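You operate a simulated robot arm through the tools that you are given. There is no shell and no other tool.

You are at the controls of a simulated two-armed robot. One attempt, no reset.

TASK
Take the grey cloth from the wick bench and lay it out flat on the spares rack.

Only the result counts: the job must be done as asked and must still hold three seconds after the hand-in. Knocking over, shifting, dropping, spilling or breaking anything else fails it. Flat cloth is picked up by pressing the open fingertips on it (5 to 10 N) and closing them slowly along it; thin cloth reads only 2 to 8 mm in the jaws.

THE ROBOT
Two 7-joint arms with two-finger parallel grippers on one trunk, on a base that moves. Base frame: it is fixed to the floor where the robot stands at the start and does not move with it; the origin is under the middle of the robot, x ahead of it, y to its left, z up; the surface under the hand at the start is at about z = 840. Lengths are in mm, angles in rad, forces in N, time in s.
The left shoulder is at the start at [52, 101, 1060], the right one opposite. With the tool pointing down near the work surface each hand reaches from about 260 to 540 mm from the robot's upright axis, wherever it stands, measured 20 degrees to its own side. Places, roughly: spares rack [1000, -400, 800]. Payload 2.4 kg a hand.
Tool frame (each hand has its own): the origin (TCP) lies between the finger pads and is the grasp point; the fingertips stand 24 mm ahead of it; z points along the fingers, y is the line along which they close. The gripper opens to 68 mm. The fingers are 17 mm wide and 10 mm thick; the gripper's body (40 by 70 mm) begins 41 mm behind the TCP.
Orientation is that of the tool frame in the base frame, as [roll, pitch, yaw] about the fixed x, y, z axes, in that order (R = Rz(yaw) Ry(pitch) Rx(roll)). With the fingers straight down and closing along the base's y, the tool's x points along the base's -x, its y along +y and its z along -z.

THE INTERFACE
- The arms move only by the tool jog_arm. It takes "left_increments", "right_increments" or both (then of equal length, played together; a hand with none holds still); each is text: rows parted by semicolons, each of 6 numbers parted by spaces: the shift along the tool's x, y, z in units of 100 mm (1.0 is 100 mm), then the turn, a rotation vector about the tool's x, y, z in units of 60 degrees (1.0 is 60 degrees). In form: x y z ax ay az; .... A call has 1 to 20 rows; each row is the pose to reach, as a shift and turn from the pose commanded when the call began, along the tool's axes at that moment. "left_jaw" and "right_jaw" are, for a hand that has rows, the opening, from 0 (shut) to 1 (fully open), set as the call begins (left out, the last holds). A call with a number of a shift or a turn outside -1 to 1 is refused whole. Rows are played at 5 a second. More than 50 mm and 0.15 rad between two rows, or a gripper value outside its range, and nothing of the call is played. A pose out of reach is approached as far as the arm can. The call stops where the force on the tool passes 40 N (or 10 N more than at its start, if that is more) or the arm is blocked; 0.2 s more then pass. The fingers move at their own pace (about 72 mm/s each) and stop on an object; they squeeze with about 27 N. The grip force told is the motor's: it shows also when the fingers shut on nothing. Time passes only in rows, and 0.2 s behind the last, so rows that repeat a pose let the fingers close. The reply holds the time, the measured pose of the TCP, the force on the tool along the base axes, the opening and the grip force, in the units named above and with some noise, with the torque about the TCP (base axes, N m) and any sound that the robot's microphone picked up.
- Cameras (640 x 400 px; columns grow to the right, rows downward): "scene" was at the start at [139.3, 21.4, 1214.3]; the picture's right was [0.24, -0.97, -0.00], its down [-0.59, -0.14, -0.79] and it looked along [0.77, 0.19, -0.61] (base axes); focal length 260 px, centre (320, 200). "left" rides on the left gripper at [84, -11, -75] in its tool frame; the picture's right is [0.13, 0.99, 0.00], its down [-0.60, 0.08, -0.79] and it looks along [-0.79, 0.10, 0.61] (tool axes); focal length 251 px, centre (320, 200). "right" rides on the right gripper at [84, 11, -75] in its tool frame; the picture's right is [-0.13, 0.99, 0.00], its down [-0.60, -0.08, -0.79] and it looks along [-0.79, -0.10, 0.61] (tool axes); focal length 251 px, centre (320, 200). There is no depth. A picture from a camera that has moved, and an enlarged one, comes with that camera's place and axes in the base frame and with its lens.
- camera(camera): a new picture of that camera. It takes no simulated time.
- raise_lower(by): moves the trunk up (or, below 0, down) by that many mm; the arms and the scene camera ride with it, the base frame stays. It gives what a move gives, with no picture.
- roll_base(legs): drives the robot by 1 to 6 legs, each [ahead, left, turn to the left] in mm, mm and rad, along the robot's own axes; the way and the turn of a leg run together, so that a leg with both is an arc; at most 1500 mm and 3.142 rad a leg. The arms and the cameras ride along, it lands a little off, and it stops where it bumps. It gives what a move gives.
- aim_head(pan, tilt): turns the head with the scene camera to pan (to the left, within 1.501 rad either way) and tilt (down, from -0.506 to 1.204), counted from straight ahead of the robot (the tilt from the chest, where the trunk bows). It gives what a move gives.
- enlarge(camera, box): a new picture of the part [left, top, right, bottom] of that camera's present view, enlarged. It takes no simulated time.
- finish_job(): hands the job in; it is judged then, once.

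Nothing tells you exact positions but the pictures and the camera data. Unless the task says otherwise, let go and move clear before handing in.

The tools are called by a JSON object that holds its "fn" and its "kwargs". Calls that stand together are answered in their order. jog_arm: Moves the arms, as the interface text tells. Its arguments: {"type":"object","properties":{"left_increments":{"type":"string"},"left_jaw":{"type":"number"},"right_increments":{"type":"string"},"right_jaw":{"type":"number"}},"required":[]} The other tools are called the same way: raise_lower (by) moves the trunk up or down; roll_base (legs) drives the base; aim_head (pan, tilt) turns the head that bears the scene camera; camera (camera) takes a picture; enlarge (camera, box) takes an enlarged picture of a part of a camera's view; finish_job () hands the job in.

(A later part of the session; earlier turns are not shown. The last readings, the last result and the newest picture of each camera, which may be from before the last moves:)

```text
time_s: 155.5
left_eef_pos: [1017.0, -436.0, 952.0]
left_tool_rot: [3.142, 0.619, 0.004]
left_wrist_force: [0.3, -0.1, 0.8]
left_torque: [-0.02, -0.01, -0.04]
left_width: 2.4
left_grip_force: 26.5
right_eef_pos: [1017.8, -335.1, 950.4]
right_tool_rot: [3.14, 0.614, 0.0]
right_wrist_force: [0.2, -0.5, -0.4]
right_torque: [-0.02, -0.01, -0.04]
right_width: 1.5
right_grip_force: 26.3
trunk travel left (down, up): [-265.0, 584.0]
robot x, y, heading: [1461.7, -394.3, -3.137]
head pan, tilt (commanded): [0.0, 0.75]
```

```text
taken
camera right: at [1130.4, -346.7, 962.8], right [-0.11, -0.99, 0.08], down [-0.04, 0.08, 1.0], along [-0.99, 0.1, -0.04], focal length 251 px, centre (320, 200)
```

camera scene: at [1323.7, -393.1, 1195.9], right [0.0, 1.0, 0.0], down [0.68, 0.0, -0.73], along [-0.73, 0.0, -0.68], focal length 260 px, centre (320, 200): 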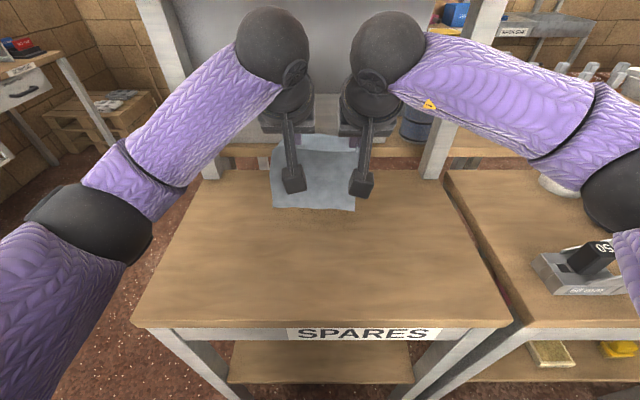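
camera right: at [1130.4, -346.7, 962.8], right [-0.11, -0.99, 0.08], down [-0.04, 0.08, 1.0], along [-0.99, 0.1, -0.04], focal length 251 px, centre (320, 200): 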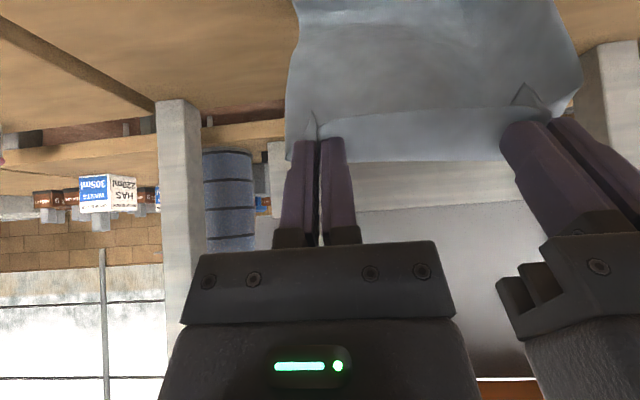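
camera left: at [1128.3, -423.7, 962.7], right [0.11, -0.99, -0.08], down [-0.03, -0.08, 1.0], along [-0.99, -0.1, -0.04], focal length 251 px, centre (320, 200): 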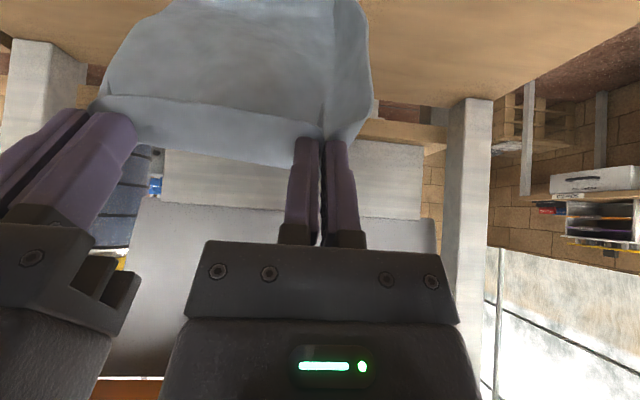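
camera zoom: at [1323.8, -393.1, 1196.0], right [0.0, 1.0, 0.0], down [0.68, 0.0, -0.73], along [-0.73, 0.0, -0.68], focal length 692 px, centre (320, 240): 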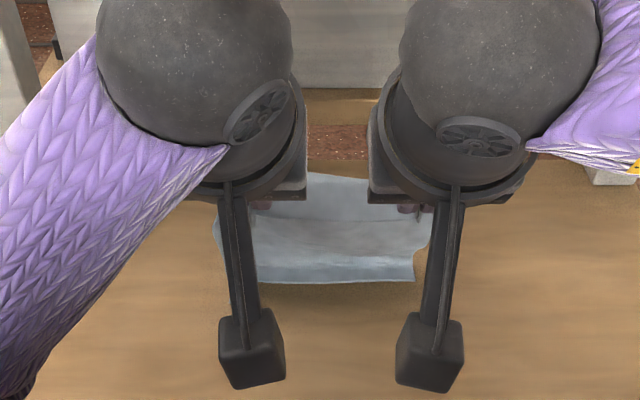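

The bottom strip still lies toward me: the edge caught before the hands had moved back. I'll lift fully clear again, go forward at a safe height, then touch lightly and drag backward at constant height until the sheet leans with its edge ahead.

{"fn": "jog_arm", "kwargs": {"left_increments": "-0.11 0 -0.15 0 0 0; -0.21 0 -0.3 0 0 0; -0.32 0 -0.45 0 0 0; -0.422 0 -0.595 0 0 0; -0.48 0 -0.68 0 0 0; -0.48 0 -0.68 0 0 0", "right_increments": "-0.11 0 -0.15 0 0 0; -0.21 0 -0.3 0 0 0; -0.32 0 -0.45 0 0 0; -0.422 0 -0.595 0 0 0; -0.48 0 -0.68 0 0 0; -0.48 0 -0.68 0 0 0"}}

{"fn": "jog_arm", "kwargs": {"left_increments": "-0.115 0 0.082 0 0 0; -0.23 0 0.164 0 0 0; -0.346 0 0.246 0 0 0; -0.462 0 0.328 0 0 0; -0.577 0 0.41 0 0 0; -0.66 0 0.468 0 0 0; -0.66 0 0.468 0 0 0; -0.66 0 0.468 0 0 0; -0.66 0 0.468 0 0 0; -0.66 0 0.468 0 0 0; -0.66 0 0.468 0 0 0", "right_increments": "-0.115 0 0.082 0 0 0; -0.23 0 0.164 0 0 0; -0.346 0 0.246 0 0 0; -0.462 0 0.328 0 0 0; -0.577 0 0.41 0 0 0; -0.66 0 0.468 0 0 0; -0.66 0 0.468 0 0 0; -0.66 0 0.468 0 0 0; -0.66 0 0.468 0 0 0; -0.66 0 0.468 0 0 0; -0.66 0 0.468 0 0 0"}}

{"fn": "enlarge", "kwargs": {"camera": "scene", "box": [200, 110, 440, 260]}}

{"fn": "camera", "kwargs": {"camera": "left"}}

```text
time_s: 156.9
left_eef_pos: [1013.9, -436.7, 1035.4]
left_tool_rot: [3.14, 0.618, 0.003]
left_wrist_force: [0.1, 0.5, 0.0]
left_torque: [0.0, 0.01, -0.06]
left_width: 2.0
left_grip_force: 26.7
right_eef_pos: [1017.1, -335.7, 1034.9]
right_tool_rot: [3.14, 0.613, -0.002]
right_wrist_force: [0.1, 0.4, 0.0]
right_torque: [0.0, 0.0, 0.02]
right_width: 1.9
right_grip_force: 26.2
trunk travel left (down, up): [-265.0, 584.0]
robot x, y, heading: [1462.1, -394.7, -3.142]
head pan, tilt (commanded): [0.0, 0.75]
```

```text
time_s: 159.3
left_eef_pos: [933.8, -434.7, 1035.8]
left_tool_rot: [3.141, 0.619, 0.001]
left_wrist_force: [-0.5, 0.7, -0.2]
left_torque: [-0.03, -0.01, 0.01]
left_width: 1.9
left_grip_force: 26.8
right_eef_pos: [939.4, -334.2, 1034.4]
right_tool_rot: [3.14, 0.616, -0.001]
right_wrist_force: [-0.1, -0.1, -0.6]
right_torque: [0.01, 0.0, -0.02]
right_width: 1.8
right_grip_force: 26.5
trunk travel left (down, up): [-265.0, 584.0]
robot x, y, heading: [1460.2, -394.5, -3.144]
head pan, tilt (commanded): [0.0, 0.75]
```

```text
2.67 times, centred on (320, 185) of scene
camera zoom: at [1325.3, -393.0, 1196.0], right [0.0, 1.0, 0.0], down [0.68, 0.0, -0.73], along [-0.73, 0.0, -0.68], focal length 692 px, centre (320, 240)
```

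zoom: 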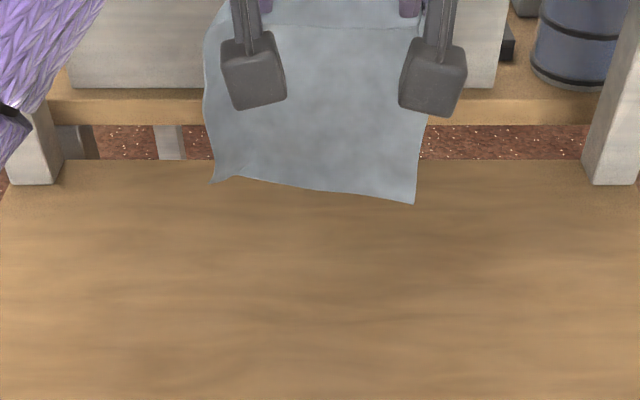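

```text
taken
camera left: at [1046.5, -423.3, 1047.0], right [0.11, -0.99, -0.07], down [-0.03, -0.08, 1.0], along [-0.99, -0.1, -0.04], focal length 251 px, centre (320, 200)
```

left: 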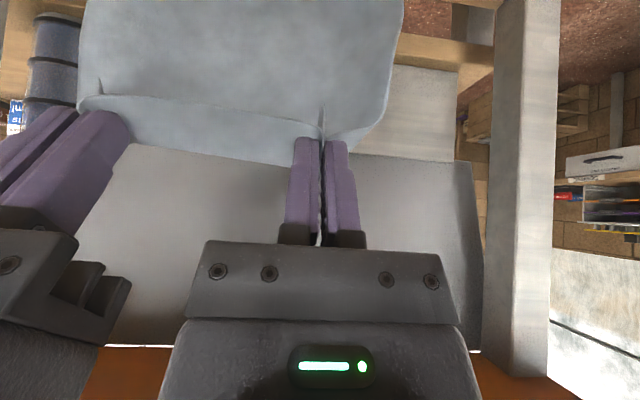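

The sheet hangs straight, its lower edge about 65 mm above the deck (deck z≈790). Now I'll lower until it just brushes, then drag back 70 mm at nearly constant height so the edge lags ahead.

{"fn": "jog_arm", "kwargs": {"left_increments": "0.06 0 0.14 0 0 0; 0.121 0 0.282 0 0 0; 0.17 0 0.37 0 0 0; 0.22 0 0.457 0 0 0; 0.284 0 0.547 0 0 0; 0.284 0 0.547 0 0 0; 0.284 0 0.547 0 0 0; 0.284 0 0.547 0 0 0; 0.284 0 0.547 0 0 0; 0.37 0 0.547 0 0 0; 0.469 0 0.514 0 0 0; 0.591 0 0.427 0 0 0; 0.713 0 0.34 0 0 0; 0.836 0 0.253 0 0 0; 0.958 0 0.167 0 0 0; 0.958 0 0.167 0 0 0", "right_increments": "0.06 0 0.14 0 0 0; 0.121 0 0.282 0 0 0; 0.17 0 0.37 0 0 0; 0.22 0 0.457 0 0 0; 0.284 0 0.547 0 0 0; 0.284 0 0.547 0 0 0; 0.284 0 0.547 0 0 0; 0.284 0 0.547 0 0 0; 0.284 0 0.547 0 0 0; 0.37 0 0.547 0 0 0; 0.469 0 0.514 0 0 0; 0.591 0 0.427 0 0 0; 0.713 0 0.34 0 0 0; 0.836 0 0.253 0 0 0; 0.958 0 0.167 0 0 0; 0.958 0 0.167 0 0 0"}}

{"fn": "enlarge", "kwargs": {"camera": "scene", "box": [200, 110, 440, 260]}}

{"fn": "camera", "kwargs": {"camera": "left"}}

{"fn": "camera", "kwargs": {"camera": "right"}}

```text
time_s: 162.7
left_eef_pos: [1002.3, -435.4, 965.9]
left_tool_rot: [-3.141, 0.616, 0.004]
left_wrist_force: [0.2, 0.0, -0.1]
left_torque: [0.0, 0.01, 0.03]
left_width: 2.1
left_grip_force: 26.3
right_eef_pos: [1006.4, -335.6, 965.7]
right_tool_rot: [3.141, 0.614, -0.001]
right_wrist_force: [0.1, -1.0, 1.0]
right_torque: [-0.01, 0.0, -0.04]
right_width: 1.9
right_grip_force: 26.5
trunk travel left (down, up): [-265.0, 584.0]
robot x, y, heading: [1463.8, -392.9, -3.144]
head pan, tilt (commanded): [0.0, 0.75]
```

```text
2.67 times, centred on (320, 185) of scene
camera zoom: at [1323.8, -393.1, 1196.0], right [0.0, 1.0, 0.0], down [0.68, 0.0, -0.73], along [-0.73, 0.0, -0.68], focal length 692 px, centre (320, 240)
```

zoom: 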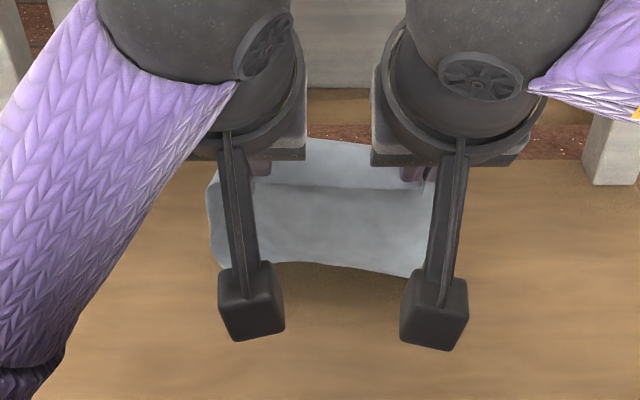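

```text
taken
camera left: at [1114.5, -424.0, 977.3], right [0.11, -0.99, -0.08], down [-0.03, -0.08, 1.0], along [-0.99, -0.1, -0.04], focal length 251 px, centre (320, 200)
```

left: 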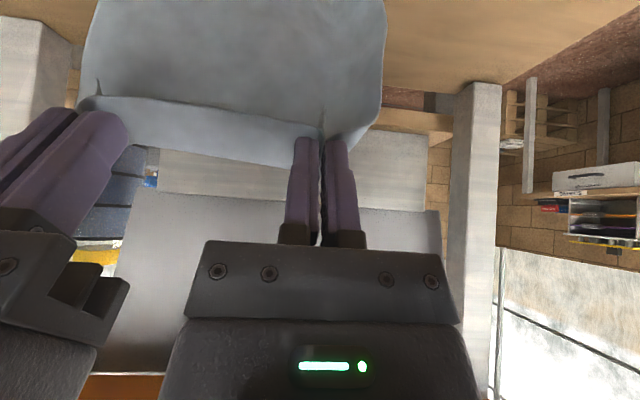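

```text
taken
camera right: at [1120.5, -345.5, 978.5], right [-0.11, -0.99, 0.08], down [-0.04, 0.08, 1.0], along [-0.99, 0.1, -0.04], focal length 251 px, centre (320, 200)
```

right: 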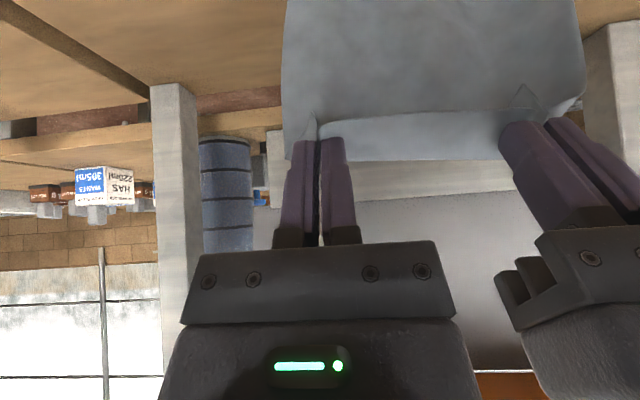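

The sheet now leans correctly: its lower edge rests on the deck at x≈917, about 66 mm ahead of the hands. Now I follow the laying path back and down, easing the tilt out.

{"fn": "jog_arm", "kwargs": {"left_increments": "0.062 0 0.02 0 0.011 0; 0.125 0 0.041 0 0.022 0; 0.228 0 0.071 0 0.047 0; 0.33 0 0.101 0 0.072 0; 0.433 0 0.131 0 0.097 0; 0.536 0 0.161 0 0.122 0; 0.536 0 0.161 0 0.122 0", "right_increments": "0.062 0 0.02 0 0.011 0; 0.125 0 0.041 0 0.022 0; 0.228 0 0.071 0 0.047 0; 0.33 0 0.101 0 0.072 0; 0.433 0 0.131 0 0.097 0; 0.536 0 0.161 0 0.122 0; 0.536 0 0.161 0 0.122 0"}}

{"fn": "enlarge", "kwargs": {"camera": "scene", "box": [200, 110, 440, 260]}}

{"fn": "camera", "kwargs": {"camera": "left"}}

{"fn": "camera", "kwargs": {"camera": "right"}}

```text
time_s: 164.3
left_eef_pos: [1037.0, -436.2, 921.7]
left_tool_rot: [3.141, 0.488, 0.002]
left_wrist_force: [-0.3, 0.0, 0.1]
left_torque: [-0.04, 0.0, -0.01]
left_width: 2.0
left_grip_force: 25.9
right_eef_pos: [1040.4, -335.6, 922.0]
right_tool_rot: [3.14, 0.488, 0.0]
right_wrist_force: [-0.2, -0.7, 0.3]
right_torque: [0.01, 0.02, -0.03]
right_width: 1.7
right_grip_force: 26.4
trunk travel left (down, up): [-265.0, 584.0]
robot x, y, heading: [1461.6, -392.3, -3.138]
head pan, tilt (commanded): [0.0, 0.75]
```

```text
2.67 times, centred on (320, 185) of scene
camera zoom: at [1323.8, -393.1, 1196.0], right [0.0, 1.0, 0.0], down [0.68, 0.0, -0.73], along [-0.73, 0.0, -0.68], focal length 692 px, centre (320, 240)
```

zoom: 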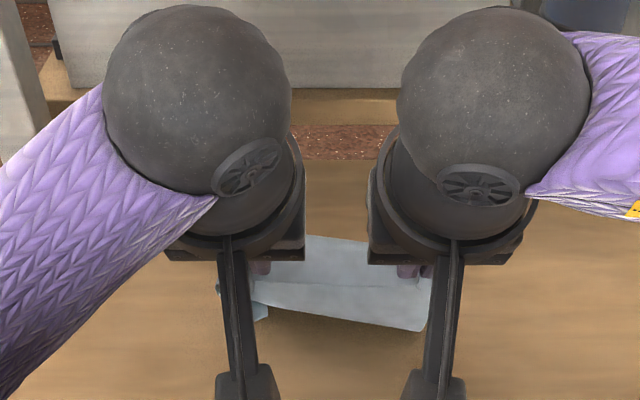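

```text
taken
camera left: at [1147.5, -424.5, 947.7], right [0.12, -0.99, -0.06], down [-0.16, -0.08, 0.98], along [-0.98, -0.1, -0.17], focal length 251 px, centre (320, 200)
```

left: 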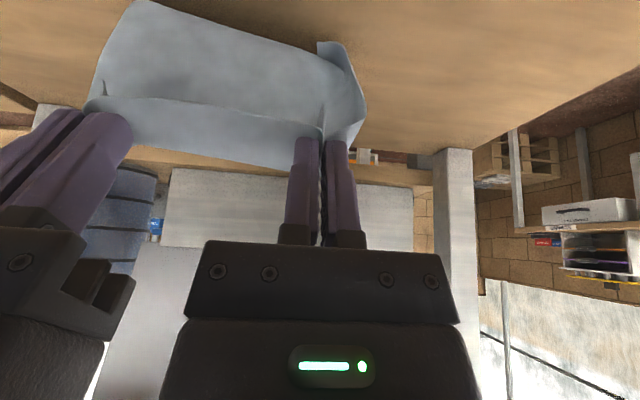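

```text
taken
camera right: at [1151.1, -346.6, 948.7], right [-0.11, -0.99, 0.06], down [-0.16, 0.08, 0.98], along [-0.98, 0.1, -0.17], focal length 251 px, centre (320, 200)
```

right: 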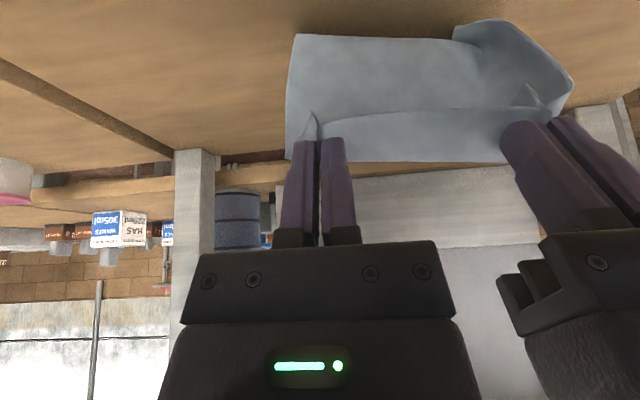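

The right side lies correctly, but the left lower corner has curled back toward me and would end up folded under. I'll lift once more, start from further forward, and drag with more tension so the corner trails straight.

{"fn": "jog_arm", "kwargs": {"left_increments": "-0.09 0 -0.17 0 0 0; -0.18 0 -0.34 0 -0.03 0; -0.27 0 -0.5 0 -0.06 0; -0.375 0 -0.707 0 -0.09 0; -0.41 0 -0.77 0 -0.122 0; -0.41 0 -0.77 0 -0.122 0", "right_increments": "-0.09 0 -0.17 0 0 0; -0.18 0 -0.34 0 -0.03 0; -0.27 0 -0.5 0 -0.06 0; -0.375 0 -0.707 0 -0.09 0; -0.41 0 -0.77 0 -0.122 0; -0.41 0 -0.77 0 -0.122 0"}}

{"fn": "jog_arm", "kwargs": {"left_increments": "-0.12 0 0.087 0 0 0; -0.245 0 0.174 0 0 0; -0.37 0 0.26 0 0 0; -0.49 0 0.347 0 0 0; -0.61 0 0.434 0 0 0; -0.735 0 0.52 0 0 0; -0.857 0 0.607 0 0 0; -0.857 0 0.607 0 0 0; -0.857 0 0.607 0 0 0; -0.857 0 0.607 0 0 0", "right_increments": "-0.12 0 0.087 0 0 0; -0.245 0 0.174 0 0 0; -0.37 0 0.26 0 0 0; -0.49 0 0.347 0 0 0; -0.61 0 0.434 0 0 0; -0.735 0 0.52 0 0 0; -0.857 0 0.607 0 0 0; -0.857 0 0.607 0 0 0; -0.857 0 0.607 0 0 0; -0.857 0 0.607 0 0 0"}}

{"fn": "enlarge", "kwargs": {"camera": "scene", "box": [200, 110, 440, 260]}}

{"fn": "camera", "kwargs": {"camera": "left"}}

```text
time_s: 165.7
left_eef_pos: [1037.1, -432.5, 1009.3]
left_tool_rot: [3.14, 0.618, 0.002]
left_wrist_force: [-0.5, -0.5, -0.4]
left_torque: [0.01, -0.01, -0.05]
left_width: 2.0
left_grip_force: 26.8
right_eef_pos: [1040.6, -334.5, 1010.9]
right_tool_rot: [3.139, 0.614, 0.0]
right_wrist_force: [0.3, -0.2, 0.1]
right_torque: [-0.01, 0.0, -0.02]
right_width: 1.8
right_grip_force: 26.1
trunk travel left (down, up): [-265.0, 584.0]
robot x, y, heading: [1461.7, -392.7, -3.144]
head pan, tilt (commanded): [0.0, 0.75]
```

```text
time_s: 167.9
left_eef_pos: [929.8, -433.9, 1010.7]
left_tool_rot: [-3.14, 0.618, 0.002]
left_wrist_force: [-0.7, 0.3, -0.8]
left_torque: [0.02, 0.0, -0.04]
left_width: 2.0
left_grip_force: 25.9
right_eef_pos: [937.1, -334.9, 1009.2]
right_tool_rot: [3.139, 0.615, 0.0]
right_wrist_force: [-0.2, 0.6, -0.2]
right_torque: [0.0, 0.0, -0.02]
right_width: 1.6
right_grip_force: 26.3
trunk travel left (down, up): [-265.0, 584.0]
robot x, y, heading: [1462.1, -394.5, -3.138]
head pan, tilt (commanded): [0.0, 0.75]
```

```text
2.67 times, centred on (320, 185) of scene
camera zoom: at [1323.7, -393.1, 1195.9], right [0.0, 1.0, 0.0], down [0.68, 0.0, -0.73], along [-0.73, 0.0, -0.68], focal length 692 px, centre (320, 240)
```

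zoom: 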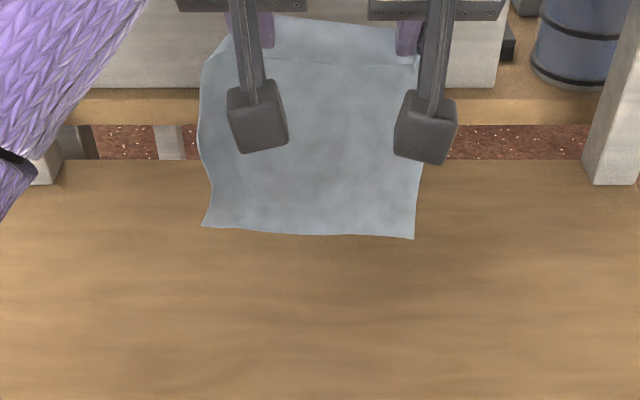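

```text
taken
camera left: at [1042.1, -423.5, 1021.7], right [0.11, -0.99, -0.08], down [-0.03, -0.08, 1.0], along [-0.99, -0.1, -0.04], focal length 251 px, centre (320, 200)
```

left: 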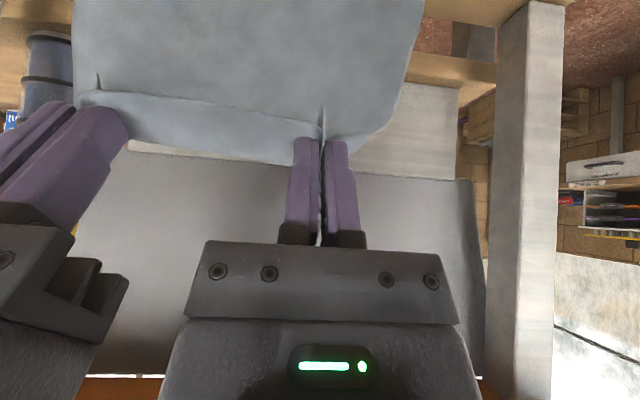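

It now hangs straight with the corner recovered; contact should occur near hand height 981. I'll repeat with a gentler touch, starting further forward and descending only very gradually while moving back.

{"fn": "jog_arm", "kwargs": {"left_increments": "-0.012 0 0.131 0 0 0; -0.053 0 0.246 0 0 0; -0.103 0 0.33 0 0 0; -0.13 0 0.362 0 0 0; -0.13 0 0.362 0 0 0; -0.13 0 0.362 0 0 0; -0.13 0 0.362 0 0 0; -0.13 0 0.362 0 0 0; -0.13 0 0.362 0 0 0; -0.058 0 0.36 0 0 0; 0.033 0 0.332 0 0 0; 0.134 0 0.285 0 0 0; 0.238 0 0.224 0 0 0; 0.355 0 0.165 0 0 0; 0.479 0 0.114 0 0 0; 0.594 0 0.069 0 0 0; 0.594 0 0.069 0 0 0", "right_increments": "-0.012 0 0.131 0 0 0; -0.053 0 0.246 0 0 0; -0.103 0 0.33 0 0 0; -0.13 0 0.362 0 0 0; -0.13 0 0.362 0 0 0; -0.13 0 0.362 0 0 0; -0.13 0 0.362 0 0 0; -0.13 0 0.362 0 0 0; -0.13 0 0.362 0 0 0; -0.058 0 0.36 0 0 0; 0.033 0 0.332 0 0 0; 0.134 0 0.285 0 0 0; 0.238 0 0.224 0 0 0; 0.355 0 0.165 0 0 0; 0.479 0 0.114 0 0 0; 0.594 0 0.069 0 0 0; 0.594 0 0.069 0 0 0"}}

{"fn": "enlarge", "kwargs": {"camera": "scene", "box": [200, 110, 440, 260]}}

{"fn": "camera", "kwargs": {"camera": "left"}}

{"fn": "camera", "kwargs": {"camera": "right"}}

```text
time_s: 171.5
left_eef_pos: [974.8, -435.9, 970.4]
left_tool_rot: [-3.14, 0.619, 0.0]
left_wrist_force: [0.0, 1.1, 0.0]
left_torque: [-0.01, 0.0, -0.02]
left_width: 1.9
left_grip_force: 26.3
right_eef_pos: [978.9, -336.1, 967.0]
right_tool_rot: [3.139, 0.614, 0.001]
right_wrist_force: [0.3, -0.8, 0.7]
right_torque: [-0.05, 0.01, 0.03]
right_width: 1.9
right_grip_force: 26.1
trunk travel left (down, up): [-265.0, 584.0]
robot x, y, heading: [1464.5, -390.2, -3.147]
head pan, tilt (commanded): [0.0, 0.75]
```

```text
2.67 times, centred on (320, 185) of scene
camera zoom: at [1323.8, -393.1, 1196.0], right [0.0, 1.0, 0.0], down [0.68, 0.0, -0.73], along [-0.73, 0.0, -0.68], focal length 692 px, centre (320, 240)
```

zoom: 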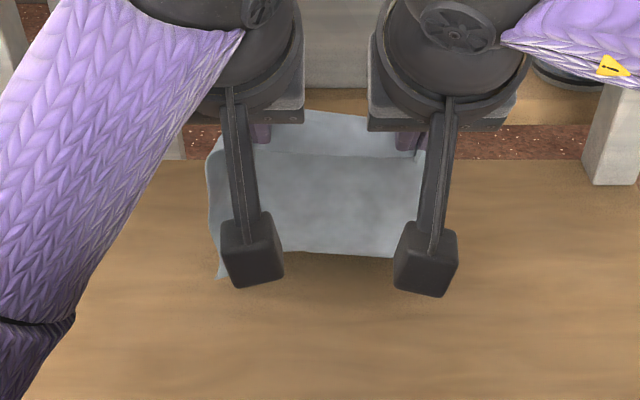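

```text
taken
camera left: at [1087.4, -425.3, 981.2], right [0.11, -0.99, -0.08], down [-0.03, -0.08, 1.0], along [-0.99, -0.1, -0.04], focal length 251 px, centre (320, 200)
```

left: 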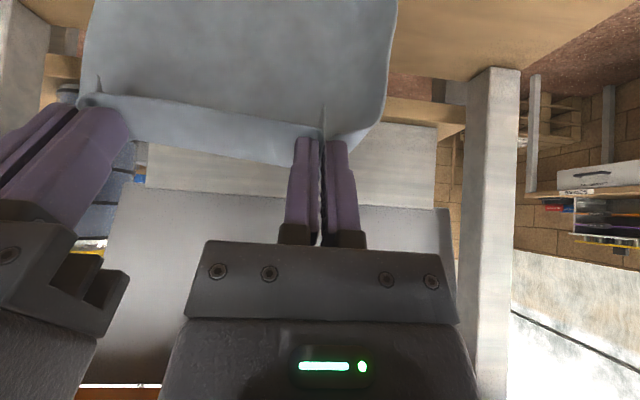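

```text
taken
camera right: at [1092.2, -345.9, 980.2], right [-0.11, -0.99, 0.08], down [-0.04, 0.08, 1.0], along [-0.99, 0.1, -0.04], focal length 251 px, centre (320, 200)
```

right: 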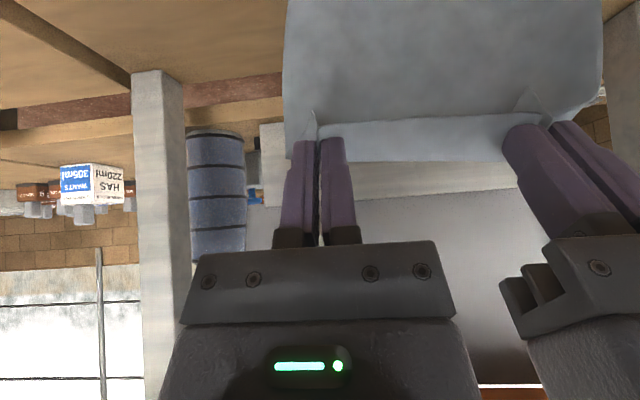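

The main edge is ahead at x≈902, but the left corner lags about 30 mm behind. There's room to keep dragging at constant height, which straightened the corners last time, so I'll do that and check.

{"fn": "jog_arm", "kwargs": {"left_increments": "0.09 0 -0.04 0 0 0; 0.18 0 -0.095 0 0 0; 0.275 0 -0.155 0 0 0; 0.371 0 -0.219 0 0 0; 0.371 0 -0.219 0 0 0", "right_increments": "0.09 0 -0.04 0 0 0; 0.18 0 -0.095 0 0 0; 0.275 0 -0.155 0 0 0; 0.371 0 -0.219 0 0 0; 0.371 0 -0.219 0 0 0"}}

{"fn": "enlarge", "kwargs": {"camera": "scene", "box": [200, 110, 440, 260]}}

{"fn": "camera", "kwargs": {"camera": "left"}}

```text
time_s: 172.7
left_eef_pos: [1018.3, -434.8, 967.2]
left_tool_rot: [-3.141, 0.617, 0.003]
left_wrist_force: [0.4, -0.2, 0.9]
left_torque: [-0.01, 0.02, -0.07]
left_width: 2.1
left_grip_force: 26.6
right_eef_pos: [1022.6, -334.2, 964.3]
right_tool_rot: [3.14, 0.614, -0.002]
right_wrist_force: [-0.4, 0.0, 0.0]
right_torque: [-0.01, -0.02, 0.0]
right_width: 1.9
right_grip_force: 26.1
trunk travel left (down, up): [-265.0, 584.0]
robot x, y, heading: [1463.0, -391.7, -3.146]
head pan, tilt (commanded): [0.0, 0.75]
```

```text
2.67 times, centred on (320, 185) of scene
camera zoom: at [1323.8, -393.1, 1196.0], right [0.0, 1.0, 0.0], down [0.68, 0.0, -0.73], along [-0.73, 0.0, -0.68], focal length 692 px, centre (320, 240)
```

zoom: 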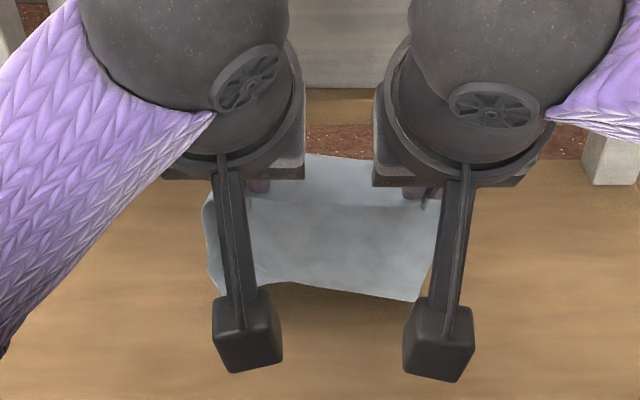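

```text
taken
camera left: at [1130.9, -424.3, 977.9], right [0.11, -0.99, -0.07], down [-0.03, -0.08, 1.0], along [-0.99, -0.1, -0.04], focal length 251 px, centre (320, 200)
```

left: 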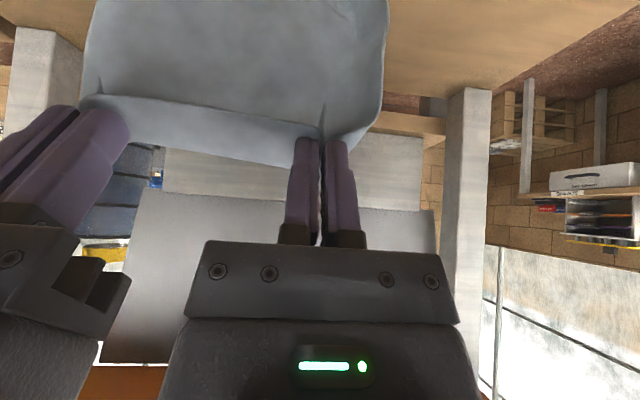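

The edge is now nearly straight and ahead of the hands (x≈938–956). I'll descend keeping the sheet close to taut so the corners can't curl.

{"fn": "jog_arm", "kwargs": {"left_increments": "0.135 0 -0.03 0 0.011 0; 0.269 0 -0.06 0 0.022 0; 0.408 0 -0.057 0 0.047 0; 0.547 0 -0.053 0 0.072 0; 0.665 0 -0.034 0 0.097 0; 0.783 0 -0.014 0 0.122 0; 0.783 0 -0.014 0 0.122 0", "right_increments": "0.135 0 -0.03 0 0.011 0; 0.269 0 -0.06 0 0.022 0; 0.408 0 -0.057 0 0.047 0; 0.547 0 -0.053 0 0.072 0; 0.665 0 -0.034 0 0.097 0; 0.783 0 -0.014 0 0.122 0; 0.783 0 -0.014 0 0.122 0"}}

{"fn": "camera", "kwargs": {"camera": "scene"}}

{"fn": "camera", "kwargs": {"camera": "left"}}

{"fn": "camera", "kwargs": {"camera": "right"}}

```text
time_s: 174.3
left_eef_pos: [1084.8, -435.7, 920.6]
left_tool_rot: [-3.141, 0.489, 0.002]
left_wrist_force: [-0.6, 0.2, 0.4]
left_torque: [0.02, 0.01, -0.04]
left_width: 1.9
left_grip_force: 26.3
right_eef_pos: [1088.0, -335.0, 920.8]
right_tool_rot: [3.14, 0.488, -0.001]
right_wrist_force: [0.6, -0.7, 0.2]
right_torque: [0.02, 0.01, -0.02]
right_width: 1.7
right_grip_force: 26.5
trunk travel left (down, up): [-265.0, 584.0]
robot x, y, heading: [1460.4, -394.8, -3.142]
head pan, tilt (commanded): [0.0, 0.75]
```

```text
taken
camera scene: at [1323.8, -393.1, 1196.0], right [0.0, 1.0, 0.0], down [0.68, 0.0, -0.73], along [-0.73, 0.0, -0.68], focal length 260 px, centre (320, 200)
```

scene: 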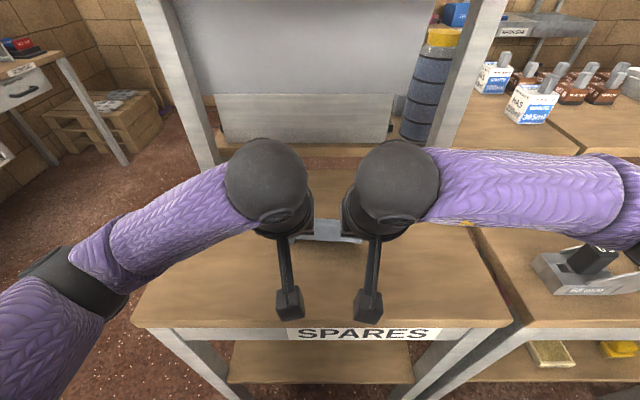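

```text
taken
camera left: at [1194.5, -424.0, 947.1], right [0.12, -0.99, -0.06], down [-0.16, -0.08, 0.98], along [-0.98, -0.1, -0.17], focal length 251 px, centre (320, 200)
```

left: 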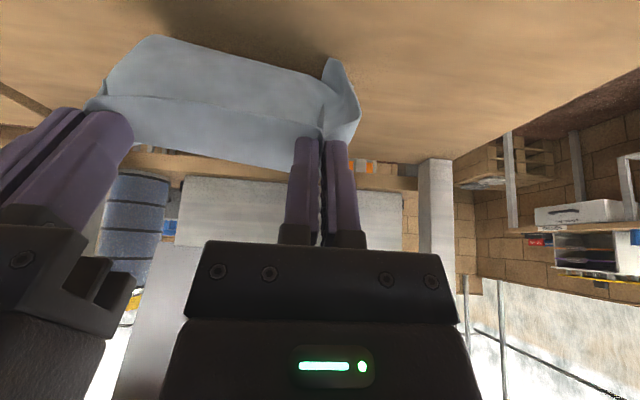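

```text
taken
camera right: at [1197.8, -346.1, 947.7], right [-0.11, -0.99, 0.06], down [-0.16, 0.08, 0.98], along [-0.98, 0.1, -0.17], focal length 251 px, centre (320, 200)
```

right: 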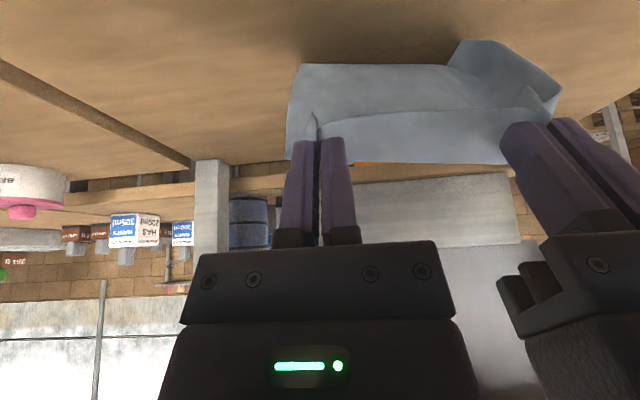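

Now I understand the corner problem: the sheet hangs slightly rotated, so its left lower corner is about 10 mm higher, misses the deck during the drag and touches too late. I'll lift again and level the sheet by lowering the left hand and raising the right relative to each other.

{"fn": "jog_arm", "kwargs": {"left_increments": "-0.08 0 -0.17 0 0 0; -0.16 0 -0.34 0 -0.03 0; -0.24 0 -0.5 0 -0.06 0; -0.3 0 -0.65 0 -0.09 0; -0.335 0 -0.717 0 -0.122 0; -0.335 0 -0.717 0 -0.122 0", "right_increments": "-0.09 0 -0.17 0 0 0; -0.18 0 -0.34 0 -0.03 0; -0.27 0 -0.52 0 -0.06 0; -0.37 0 -0.7 0 -0.09 0; -0.427 0 -0.804 0 -0.122 0; -0.427 0 -0.804 0 -0.122 0"}}

{"fn": "jog_arm", "kwargs": {"left_increments": "-0.12 0 0.085 0 0 0; -0.245 0 0.173 0 0 0; -0.37 0 0.26 0 0 0; -0.49 0 0.347 0 0 0; -0.61 0 0.434 0 0 0; -0.735 0 0.52 0 0 0; -0.857 0 0.607 0 0 0; -0.97 0 0.687 0 0 0; -0.97 0 0.687 0 0 0; -0.97 0 0.687 0 0 0", "right_increments": "-0.12 0 0.085 0 0 0; -0.245 0 0.173 0 0 0; -0.37 0 0.26 0 0 0; -0.49 0 0.347 0 0 0; -0.61 0 0.434 0 0 0; -0.735 0 0.52 0 0 0; -0.857 0 0.607 0 0 0; -0.97 0 0.687 0 0 0; -0.97 0 0.687 0 0 0; -0.97 0 0.687 0 0 0"}}

{"fn": "jog_arm", "kwargs": {"left_increments": "-0.12 0 0.085 0 0 0; -0.245 0 0.173 0 0 0; -0.37 0 0.26 0 0 0; -0.37 0 0.26 0 0 0; -0.37 0 0.26 0 0 0; -0.37 0 0.26 0 0 0; -0.37 0 0.26 0 0 0", "right_increments": "-0.12 0 0.085 0 0 0; -0.245 0 0.173 0 0 0; -0.37 0 0.26 0 0 0; -0.37 0 0.26 0 0 0; -0.37 0 0.26 0 0 0; -0.37 0 0.26 0 0 0; -0.37 0 0.26 0 0 0"}}

{"fn": "enlarge", "kwargs": {"camera": "scene", "box": [200, 110, 440, 260]}}

{"fn": "camera", "kwargs": {"camera": "left"}}

{"fn": "camera", "kwargs": {"camera": "right"}}

```text
time_s: 175.7
left_eef_pos: [1086.4, -436.1, 1001.6]
left_tool_rot: [3.141, 0.617, 0.002]
left_wrist_force: [0.3, 1.4, -0.4]
left_torque: [0.06, 0.0, -0.08]
left_width: 2.1
left_grip_force: 26.7
right_eef_pos: [1088.1, -335.4, 1013.3]
right_tool_rot: [3.141, 0.615, -0.001]
right_wrist_force: [0.2, -1.6, -1.1]
right_torque: [-0.04, -0.03, -0.01]
right_width: 2.1
right_grip_force: 26.1
trunk travel left (down, up): [-265.0, 584.0]
robot x, y, heading: [1461.7, -393.5, -3.142]
head pan, tilt (commanded): [0.0, 0.75]
```

```text
time_s: 177.9
left_eef_pos: [967.8, -435.5, 999.7]
left_tool_rot: [-3.141, 0.62, 0.002]
left_wrist_force: [-0.3, -0.3, 0.3]
left_torque: [0.0, 0.0, -0.03]
left_width: 2.2
left_grip_force: 26.2
right_eef_pos: [969.3, -336.3, 1013.2]
right_tool_rot: [3.138, 0.614, 0.001]
right_wrist_force: [0.1, 0.3, -0.1]
right_torque: [-0.01, 0.05, -0.01]
right_width: 2.0
right_grip_force: 26.1
trunk travel left (down, up): [-265.0, 584.0]
robot x, y, heading: [1461.7, -392.5, -3.143]
head pan, tilt (commanded): [0.0, 0.75]
```

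```text
time_s: 179.5
left_eef_pos: [922.5, -435.7, 1001.9]
left_tool_rot: [-3.141, 0.619, 0.001]
left_wrist_force: [0.1, 0.4, 0.2]
left_torque: [0.01, 0.01, -0.06]
left_width: 1.8
left_grip_force: 26.4
right_eef_pos: [922.8, -334.5, 1012.9]
right_tool_rot: [3.141, 0.612, 0.001]
right_wrist_force: [-0.1, -0.7, -0.5]
right_torque: [-0.02, -0.02, -0.05]
right_width: 2.0
right_grip_force: 26.5
trunk travel left (down, up): [-265.0, 584.0]
robot x, y, heading: [1461.9, -393.1, -3.14]
head pan, tilt (commanded): [0.0, 0.75]
```

```text
2.67 times, centred on (320, 185) of scene
camera zoom: at [1323.7, -393.1, 1195.9], right [0.0, 1.0, 0.0], down [0.68, 0.0, -0.73], along [-0.73, 0.0, -0.68], focal length 692 px, centre (320, 240)
```

zoom: 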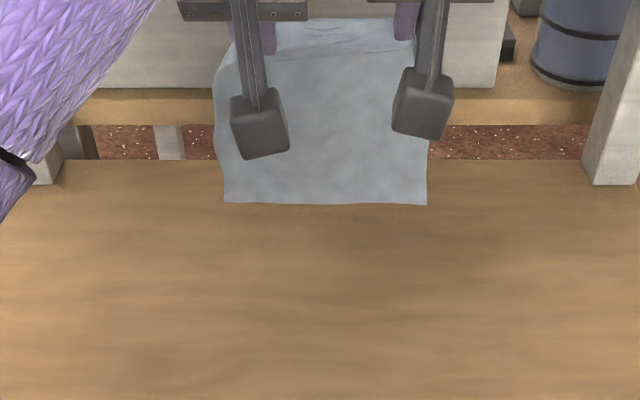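

```text
taken
camera left: at [1035.4, -423.5, 1013.3], right [0.11, -0.99, -0.08], down [-0.03, -0.08, 1.0], along [-0.99, -0.1, -0.04], focal length 251 px, centre (320, 200)
```

left: 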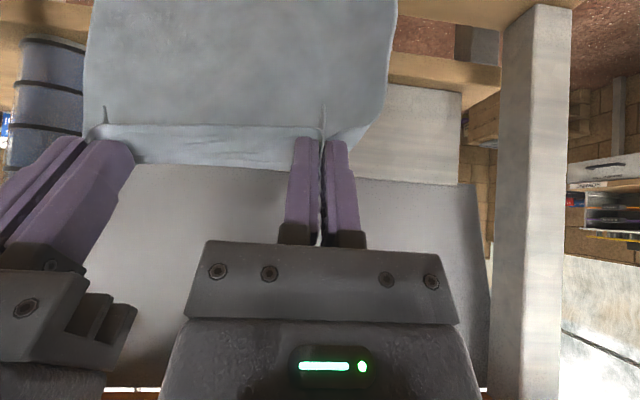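

```text
taken
camera right: at [1036.4, -345.6, 1025.3], right [-0.1, -0.99, 0.08], down [-0.04, 0.08, 1.0], along [-0.99, 0.1, -0.04], focal length 251 px, centre (320, 200)
```

right: 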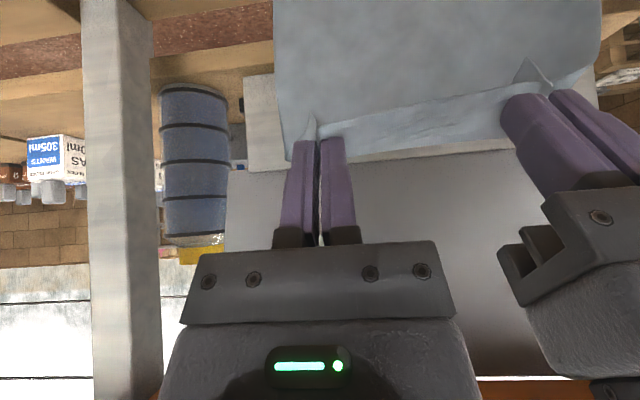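

Now the lower edge hangs level and straight, centred under the hands. I'll lower to a light touch and drag back about 85 mm.

{"fn": "jog_arm", "kwargs": {"left_increments": "0.049 0 0.112 0 0 0; 0.107 0 0.194 0 0 0; 0.107 0 0.194 0 0 0; 0.107 0 0.194 0 0 0; 0.107 0 0.194 0 0 0; 0.19 0 0.208 0 0 0; 0.295 0 0.183 0 0 0; 0.416 0 0.147 0 0 0; 0.531 0 0.102 0 0 0; 0.641 0 0.049 0 0 0; 0.747 0 -0.026 0 0 0; 0.853 0 -0.101 0 0 0; 0.951 0 -0.171 0 0 0; 0.951 0 -0.171 0 0 0", "right_increments": "0.049 0 0.112 0 0 0; 0.107 0 0.194 0 0 0; 0.107 0 0.194 0 0 0; 0.107 0 0.194 0 0 0; 0.107 0 0.194 0 0 0; 0.19 0 0.208 0 0 0; 0.295 0 0.183 0 0 0; 0.416 0 0.147 0 0 0; 0.531 0 0.102 0 0 0; 0.641 0 0.049 0 0 0; 0.747 0 -0.026 0 0 0; 0.853 0 -0.101 0 0 0; 0.951 0 -0.171 0 0 0; 0.951 0 -0.171 0 0 0"}}

{"fn": "enlarge", "kwargs": {"camera": "scene", "box": [200, 110, 440, 260]}}

{"fn": "camera", "kwargs": {"camera": "left"}}

{"fn": "camera", "kwargs": {"camera": "right"}}

```text
time_s: 182.5
left_eef_pos: [1010.0, -436.8, 959.8]
left_tool_rot: [3.141, 0.617, 0.002]
left_wrist_force: [0.2, 2.9, -0.1]
left_torque: [0.05, 0.03, -0.06]
left_width: 2.0
left_grip_force: 26.5
right_eef_pos: [1010.8, -333.9, 971.7]
right_tool_rot: [3.14, 0.612, -0.002]
right_wrist_force: [0.1, -2.3, 0.1]
right_torque: [0.0, -0.03, -0.01]
right_width: 2.0
right_grip_force: 26.6
trunk travel left (down, up): [-265.0, 584.0]
robot x, y, heading: [1461.4, -392.2, -3.143]
head pan, tilt (commanded): [0.0, 0.75]
```

```text
2.67 times, centred on (320, 185) of scene
camera zoom: at [1323.8, -393.1, 1196.0], right [0.0, 1.0, 0.0], down [0.68, 0.0, -0.73], along [-0.73, 0.0, -0.68], focal length 692 px, centre (320, 240)
```

zoom: 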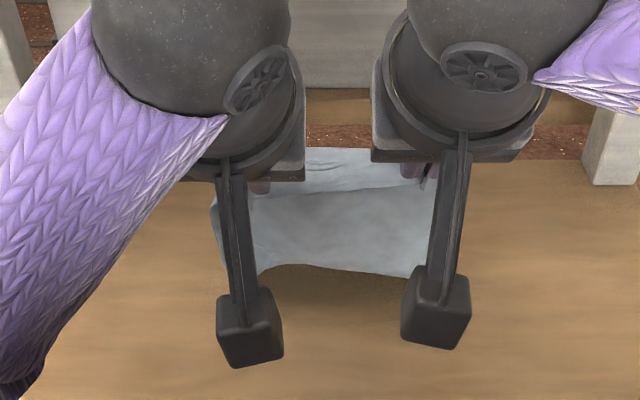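

```text
taken
camera left: at [1123.6, -424.4, 970.9], right [0.11, -0.99, -0.08], down [-0.03, -0.08, 1.0], along [-0.99, -0.11, -0.04], focal length 251 px, centre (320, 200)
```

left: 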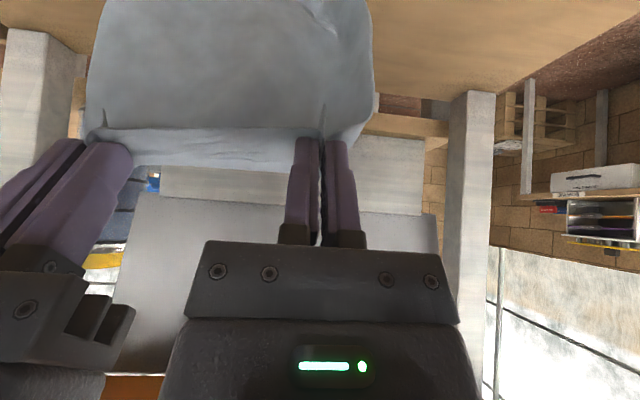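

```text
taken
camera right: at [1123.7, -345.7, 983.5], right [-0.11, -0.99, 0.08], down [-0.04, 0.08, 1.0], along [-0.99, 0.1, -0.04], focal length 251 px, centre (320, 200)
```

right: 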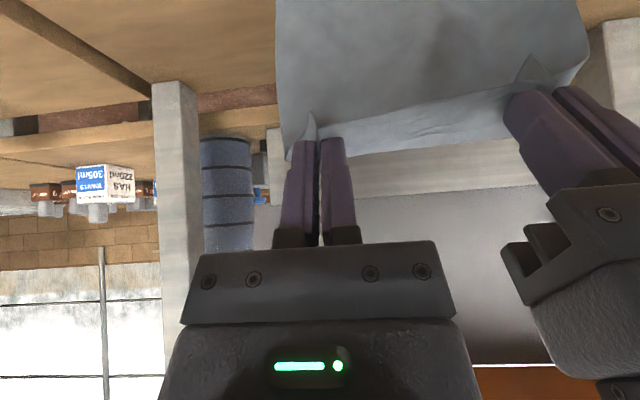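

The whole lower edge now trails evenly ahead (x≈917). Descending along the near-taut path to the midpoint.

{"fn": "jog_arm", "kwargs": {"left_increments": "0.097 0 -0.003 0 0.011 0; 0.193 0 -0.006 0 0.022 0; 0.332 0 -0.002 0 0.047 0; 0.47 0 0.002 0 0.072 0; 0.59 0 0.021 0 0.097 0; 0.707 0 0.04 0 0.122 0; 0.707 0 0.04 0 0.122 0", "right_increments": "0.097 0 -0.003 0 0.011 0; 0.193 0 -0.006 0 0.022 0; 0.332 0 -0.002 0 0.047 0; 0.47 0 0.002 0 0.072 0; 0.59 0 0.021 0 0.097 0; 0.707 0 0.04 0 0.122 0; 0.707 0 0.04 0 0.122 0"}}

{"fn": "enlarge", "kwargs": {"camera": "scene", "box": [200, 130, 440, 280]}}

{"fn": "camera", "kwargs": {"camera": "left"}}

{"fn": "camera", "kwargs": {"camera": "right"}}

```text
time_s: 184.1
left_eef_pos: [1066.1, -434.7, 915.4]
left_tool_rot: [-3.14, 0.489, 0.002]
left_wrist_force: [-0.1, 0.7, 0.6]
left_torque: [0.0, -0.01, -0.03]
left_width: 2.2
left_grip_force: 26.3
right_eef_pos: [1065.5, -335.6, 926.8]
right_tool_rot: [3.14, 0.486, 0.0]
right_wrist_force: [-0.4, -0.2, -0.1]
right_torque: [0.0, -0.02, -0.02]
right_width: 1.9
right_grip_force: 26.3
trunk travel left (down, up): [-265.0, 584.0]
robot x, y, heading: [1460.7, -395.0, -3.143]
head pan, tilt (commanded): [0.0, 0.75]
```

```text
2.67 times, centred on (320, 205) of scene
camera zoom: at [1323.8, -393.1, 1196.0], right [0.0, 1.0, 0.0], down [0.68, 0.0, -0.73], along [-0.73, 0.0, -0.68], focal length 692 px, centre (320, 187)
```

zoom: 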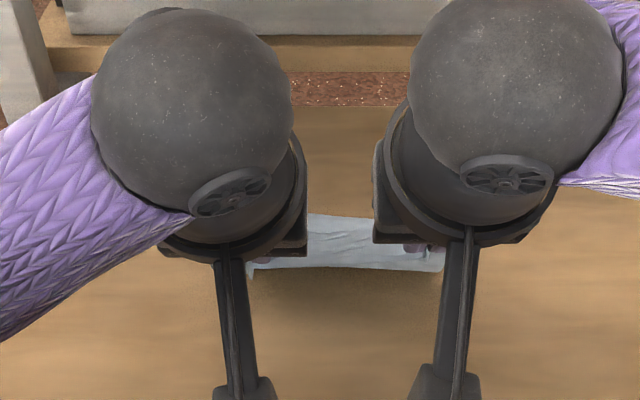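

```text
taken
camera left: at [1175.2, -423.2, 941.5], right [0.12, -0.99, -0.06], down [-0.16, -0.08, 0.98], along [-0.98, -0.1, -0.17], focal length 251 px, centre (320, 200)
```

left: 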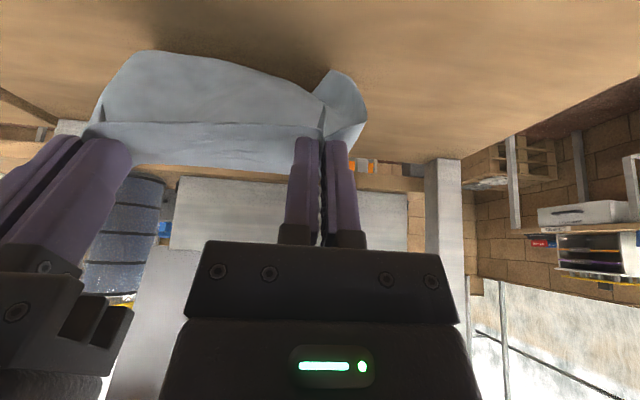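

```text
taken
camera right: at [1177.2, -345.7, 953.6], right [-0.11, -0.99, 0.06], down [-0.16, 0.08, 0.98], along [-0.98, 0.1, -0.17], focal length 251 px, centre (320, 200)
```

right: 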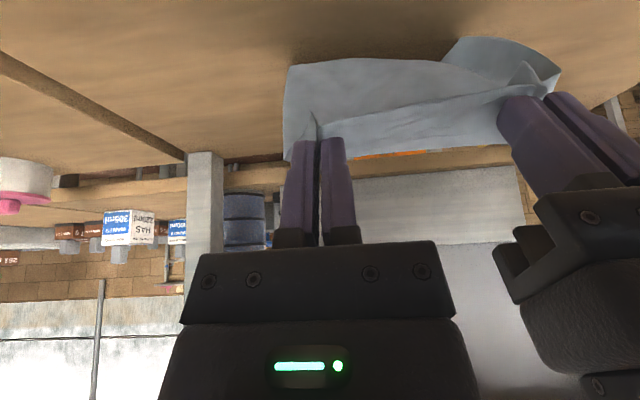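

The middle lies well; the narrow left outer strip droops under its own weight, as it would on any inclined sheet. It may simply flatten outward as the sheet comes down, so I'll descend a bit further and watch it.

{"fn": "jog_arm", "kwargs": {"left_increments": "0.088 0 0.044 0 0.025 0; 0.176 0 0.088 0 0.05 0; 0.256 0 0.14 0 0.083 0; 0.336 0 0.191 0 0.117 0; 0.336 0 0.191 0 0.117 0", "right_increments": "0.088 0 0.044 0 0.025 0; 0.176 0 0.088 0 0.05 0; 0.256 0 0.14 0 0.083 0; 0.336 0 0.191 0 0.117 0; 0.336 0 0.191 0 0.117 0"}}

{"fn": "camera", "kwargs": {"camera": "left"}}

{"fn": "camera", "kwargs": {"camera": "right"}}

{"fn": "camera", "kwargs": {"camera": "scene"}}

```text
time_s: 185.3
left_eef_pos: [1087.7, -436.3, 883.1]
left_tool_rot: [-3.141, 0.367, 0.003]
left_wrist_force: [-0.7, 2.3, -0.1]
left_torque: [0.05, -0.01, -0.05]
left_width: 2.1
left_grip_force: 26.5
right_eef_pos: [1086.2, -335.9, 894.3]
right_tool_rot: [-3.141, 0.363, 0.0]
right_wrist_force: [0.5, -1.6, -1.2]
right_torque: [-0.03, 0.02, 0.02]
right_width: 1.7
right_grip_force: 25.8
trunk travel left (down, up): [-265.0, 584.0]
robot x, y, heading: [1460.1, -391.3, -3.142]
head pan, tilt (commanded): [0.0, 0.75]
```

```text
taken
camera left: at [1192.6, -424.6, 922.2], right [0.12, -0.99, -0.05], down [-0.28, -0.08, 0.96], along [-0.95, -0.1, -0.29], focal length 251 px, centre (320, 200)
```

left: 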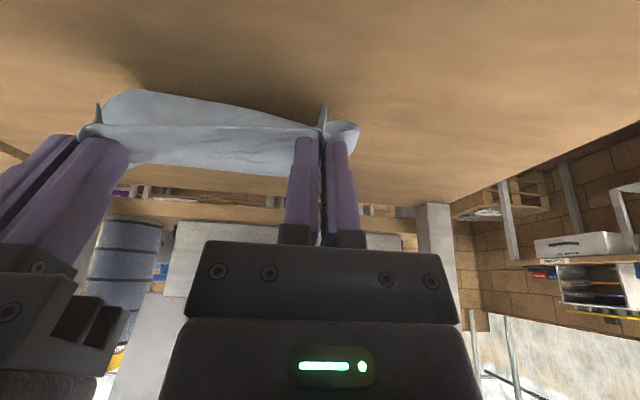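

```text
taken
camera right: at [1193.4, -345.6, 934.5], right [-0.12, -0.99, 0.05], down [-0.28, 0.08, 0.96], along [-0.95, 0.1, -0.29], focal length 251 px, centre (320, 200)
```

right: 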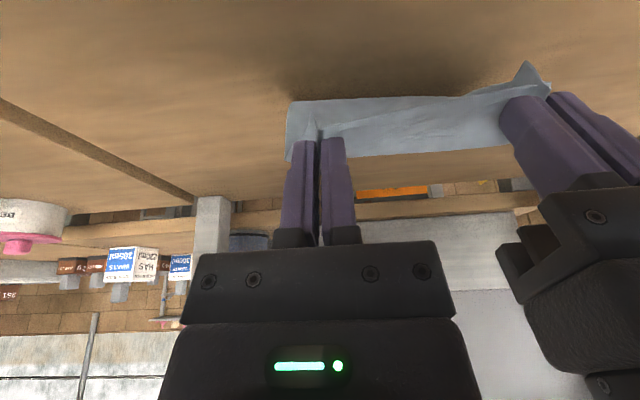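

```text
taken
camera scene: at [1323.8, -393.1, 1196.0], right [0.0, 1.0, 0.0], down [0.68, 0.0, -0.73], along [-0.73, 0.0, -0.68], focal length 260 px, centre (320, 200)
```

scene: 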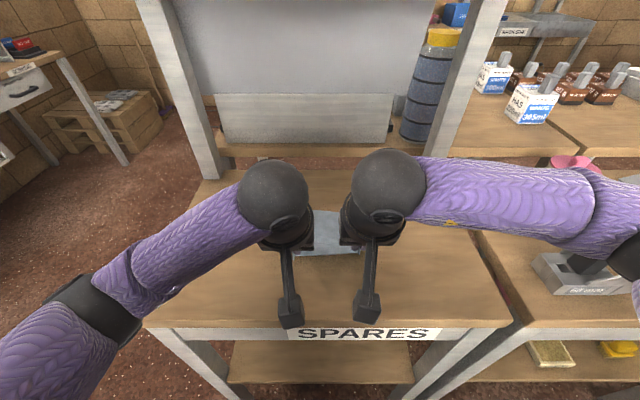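

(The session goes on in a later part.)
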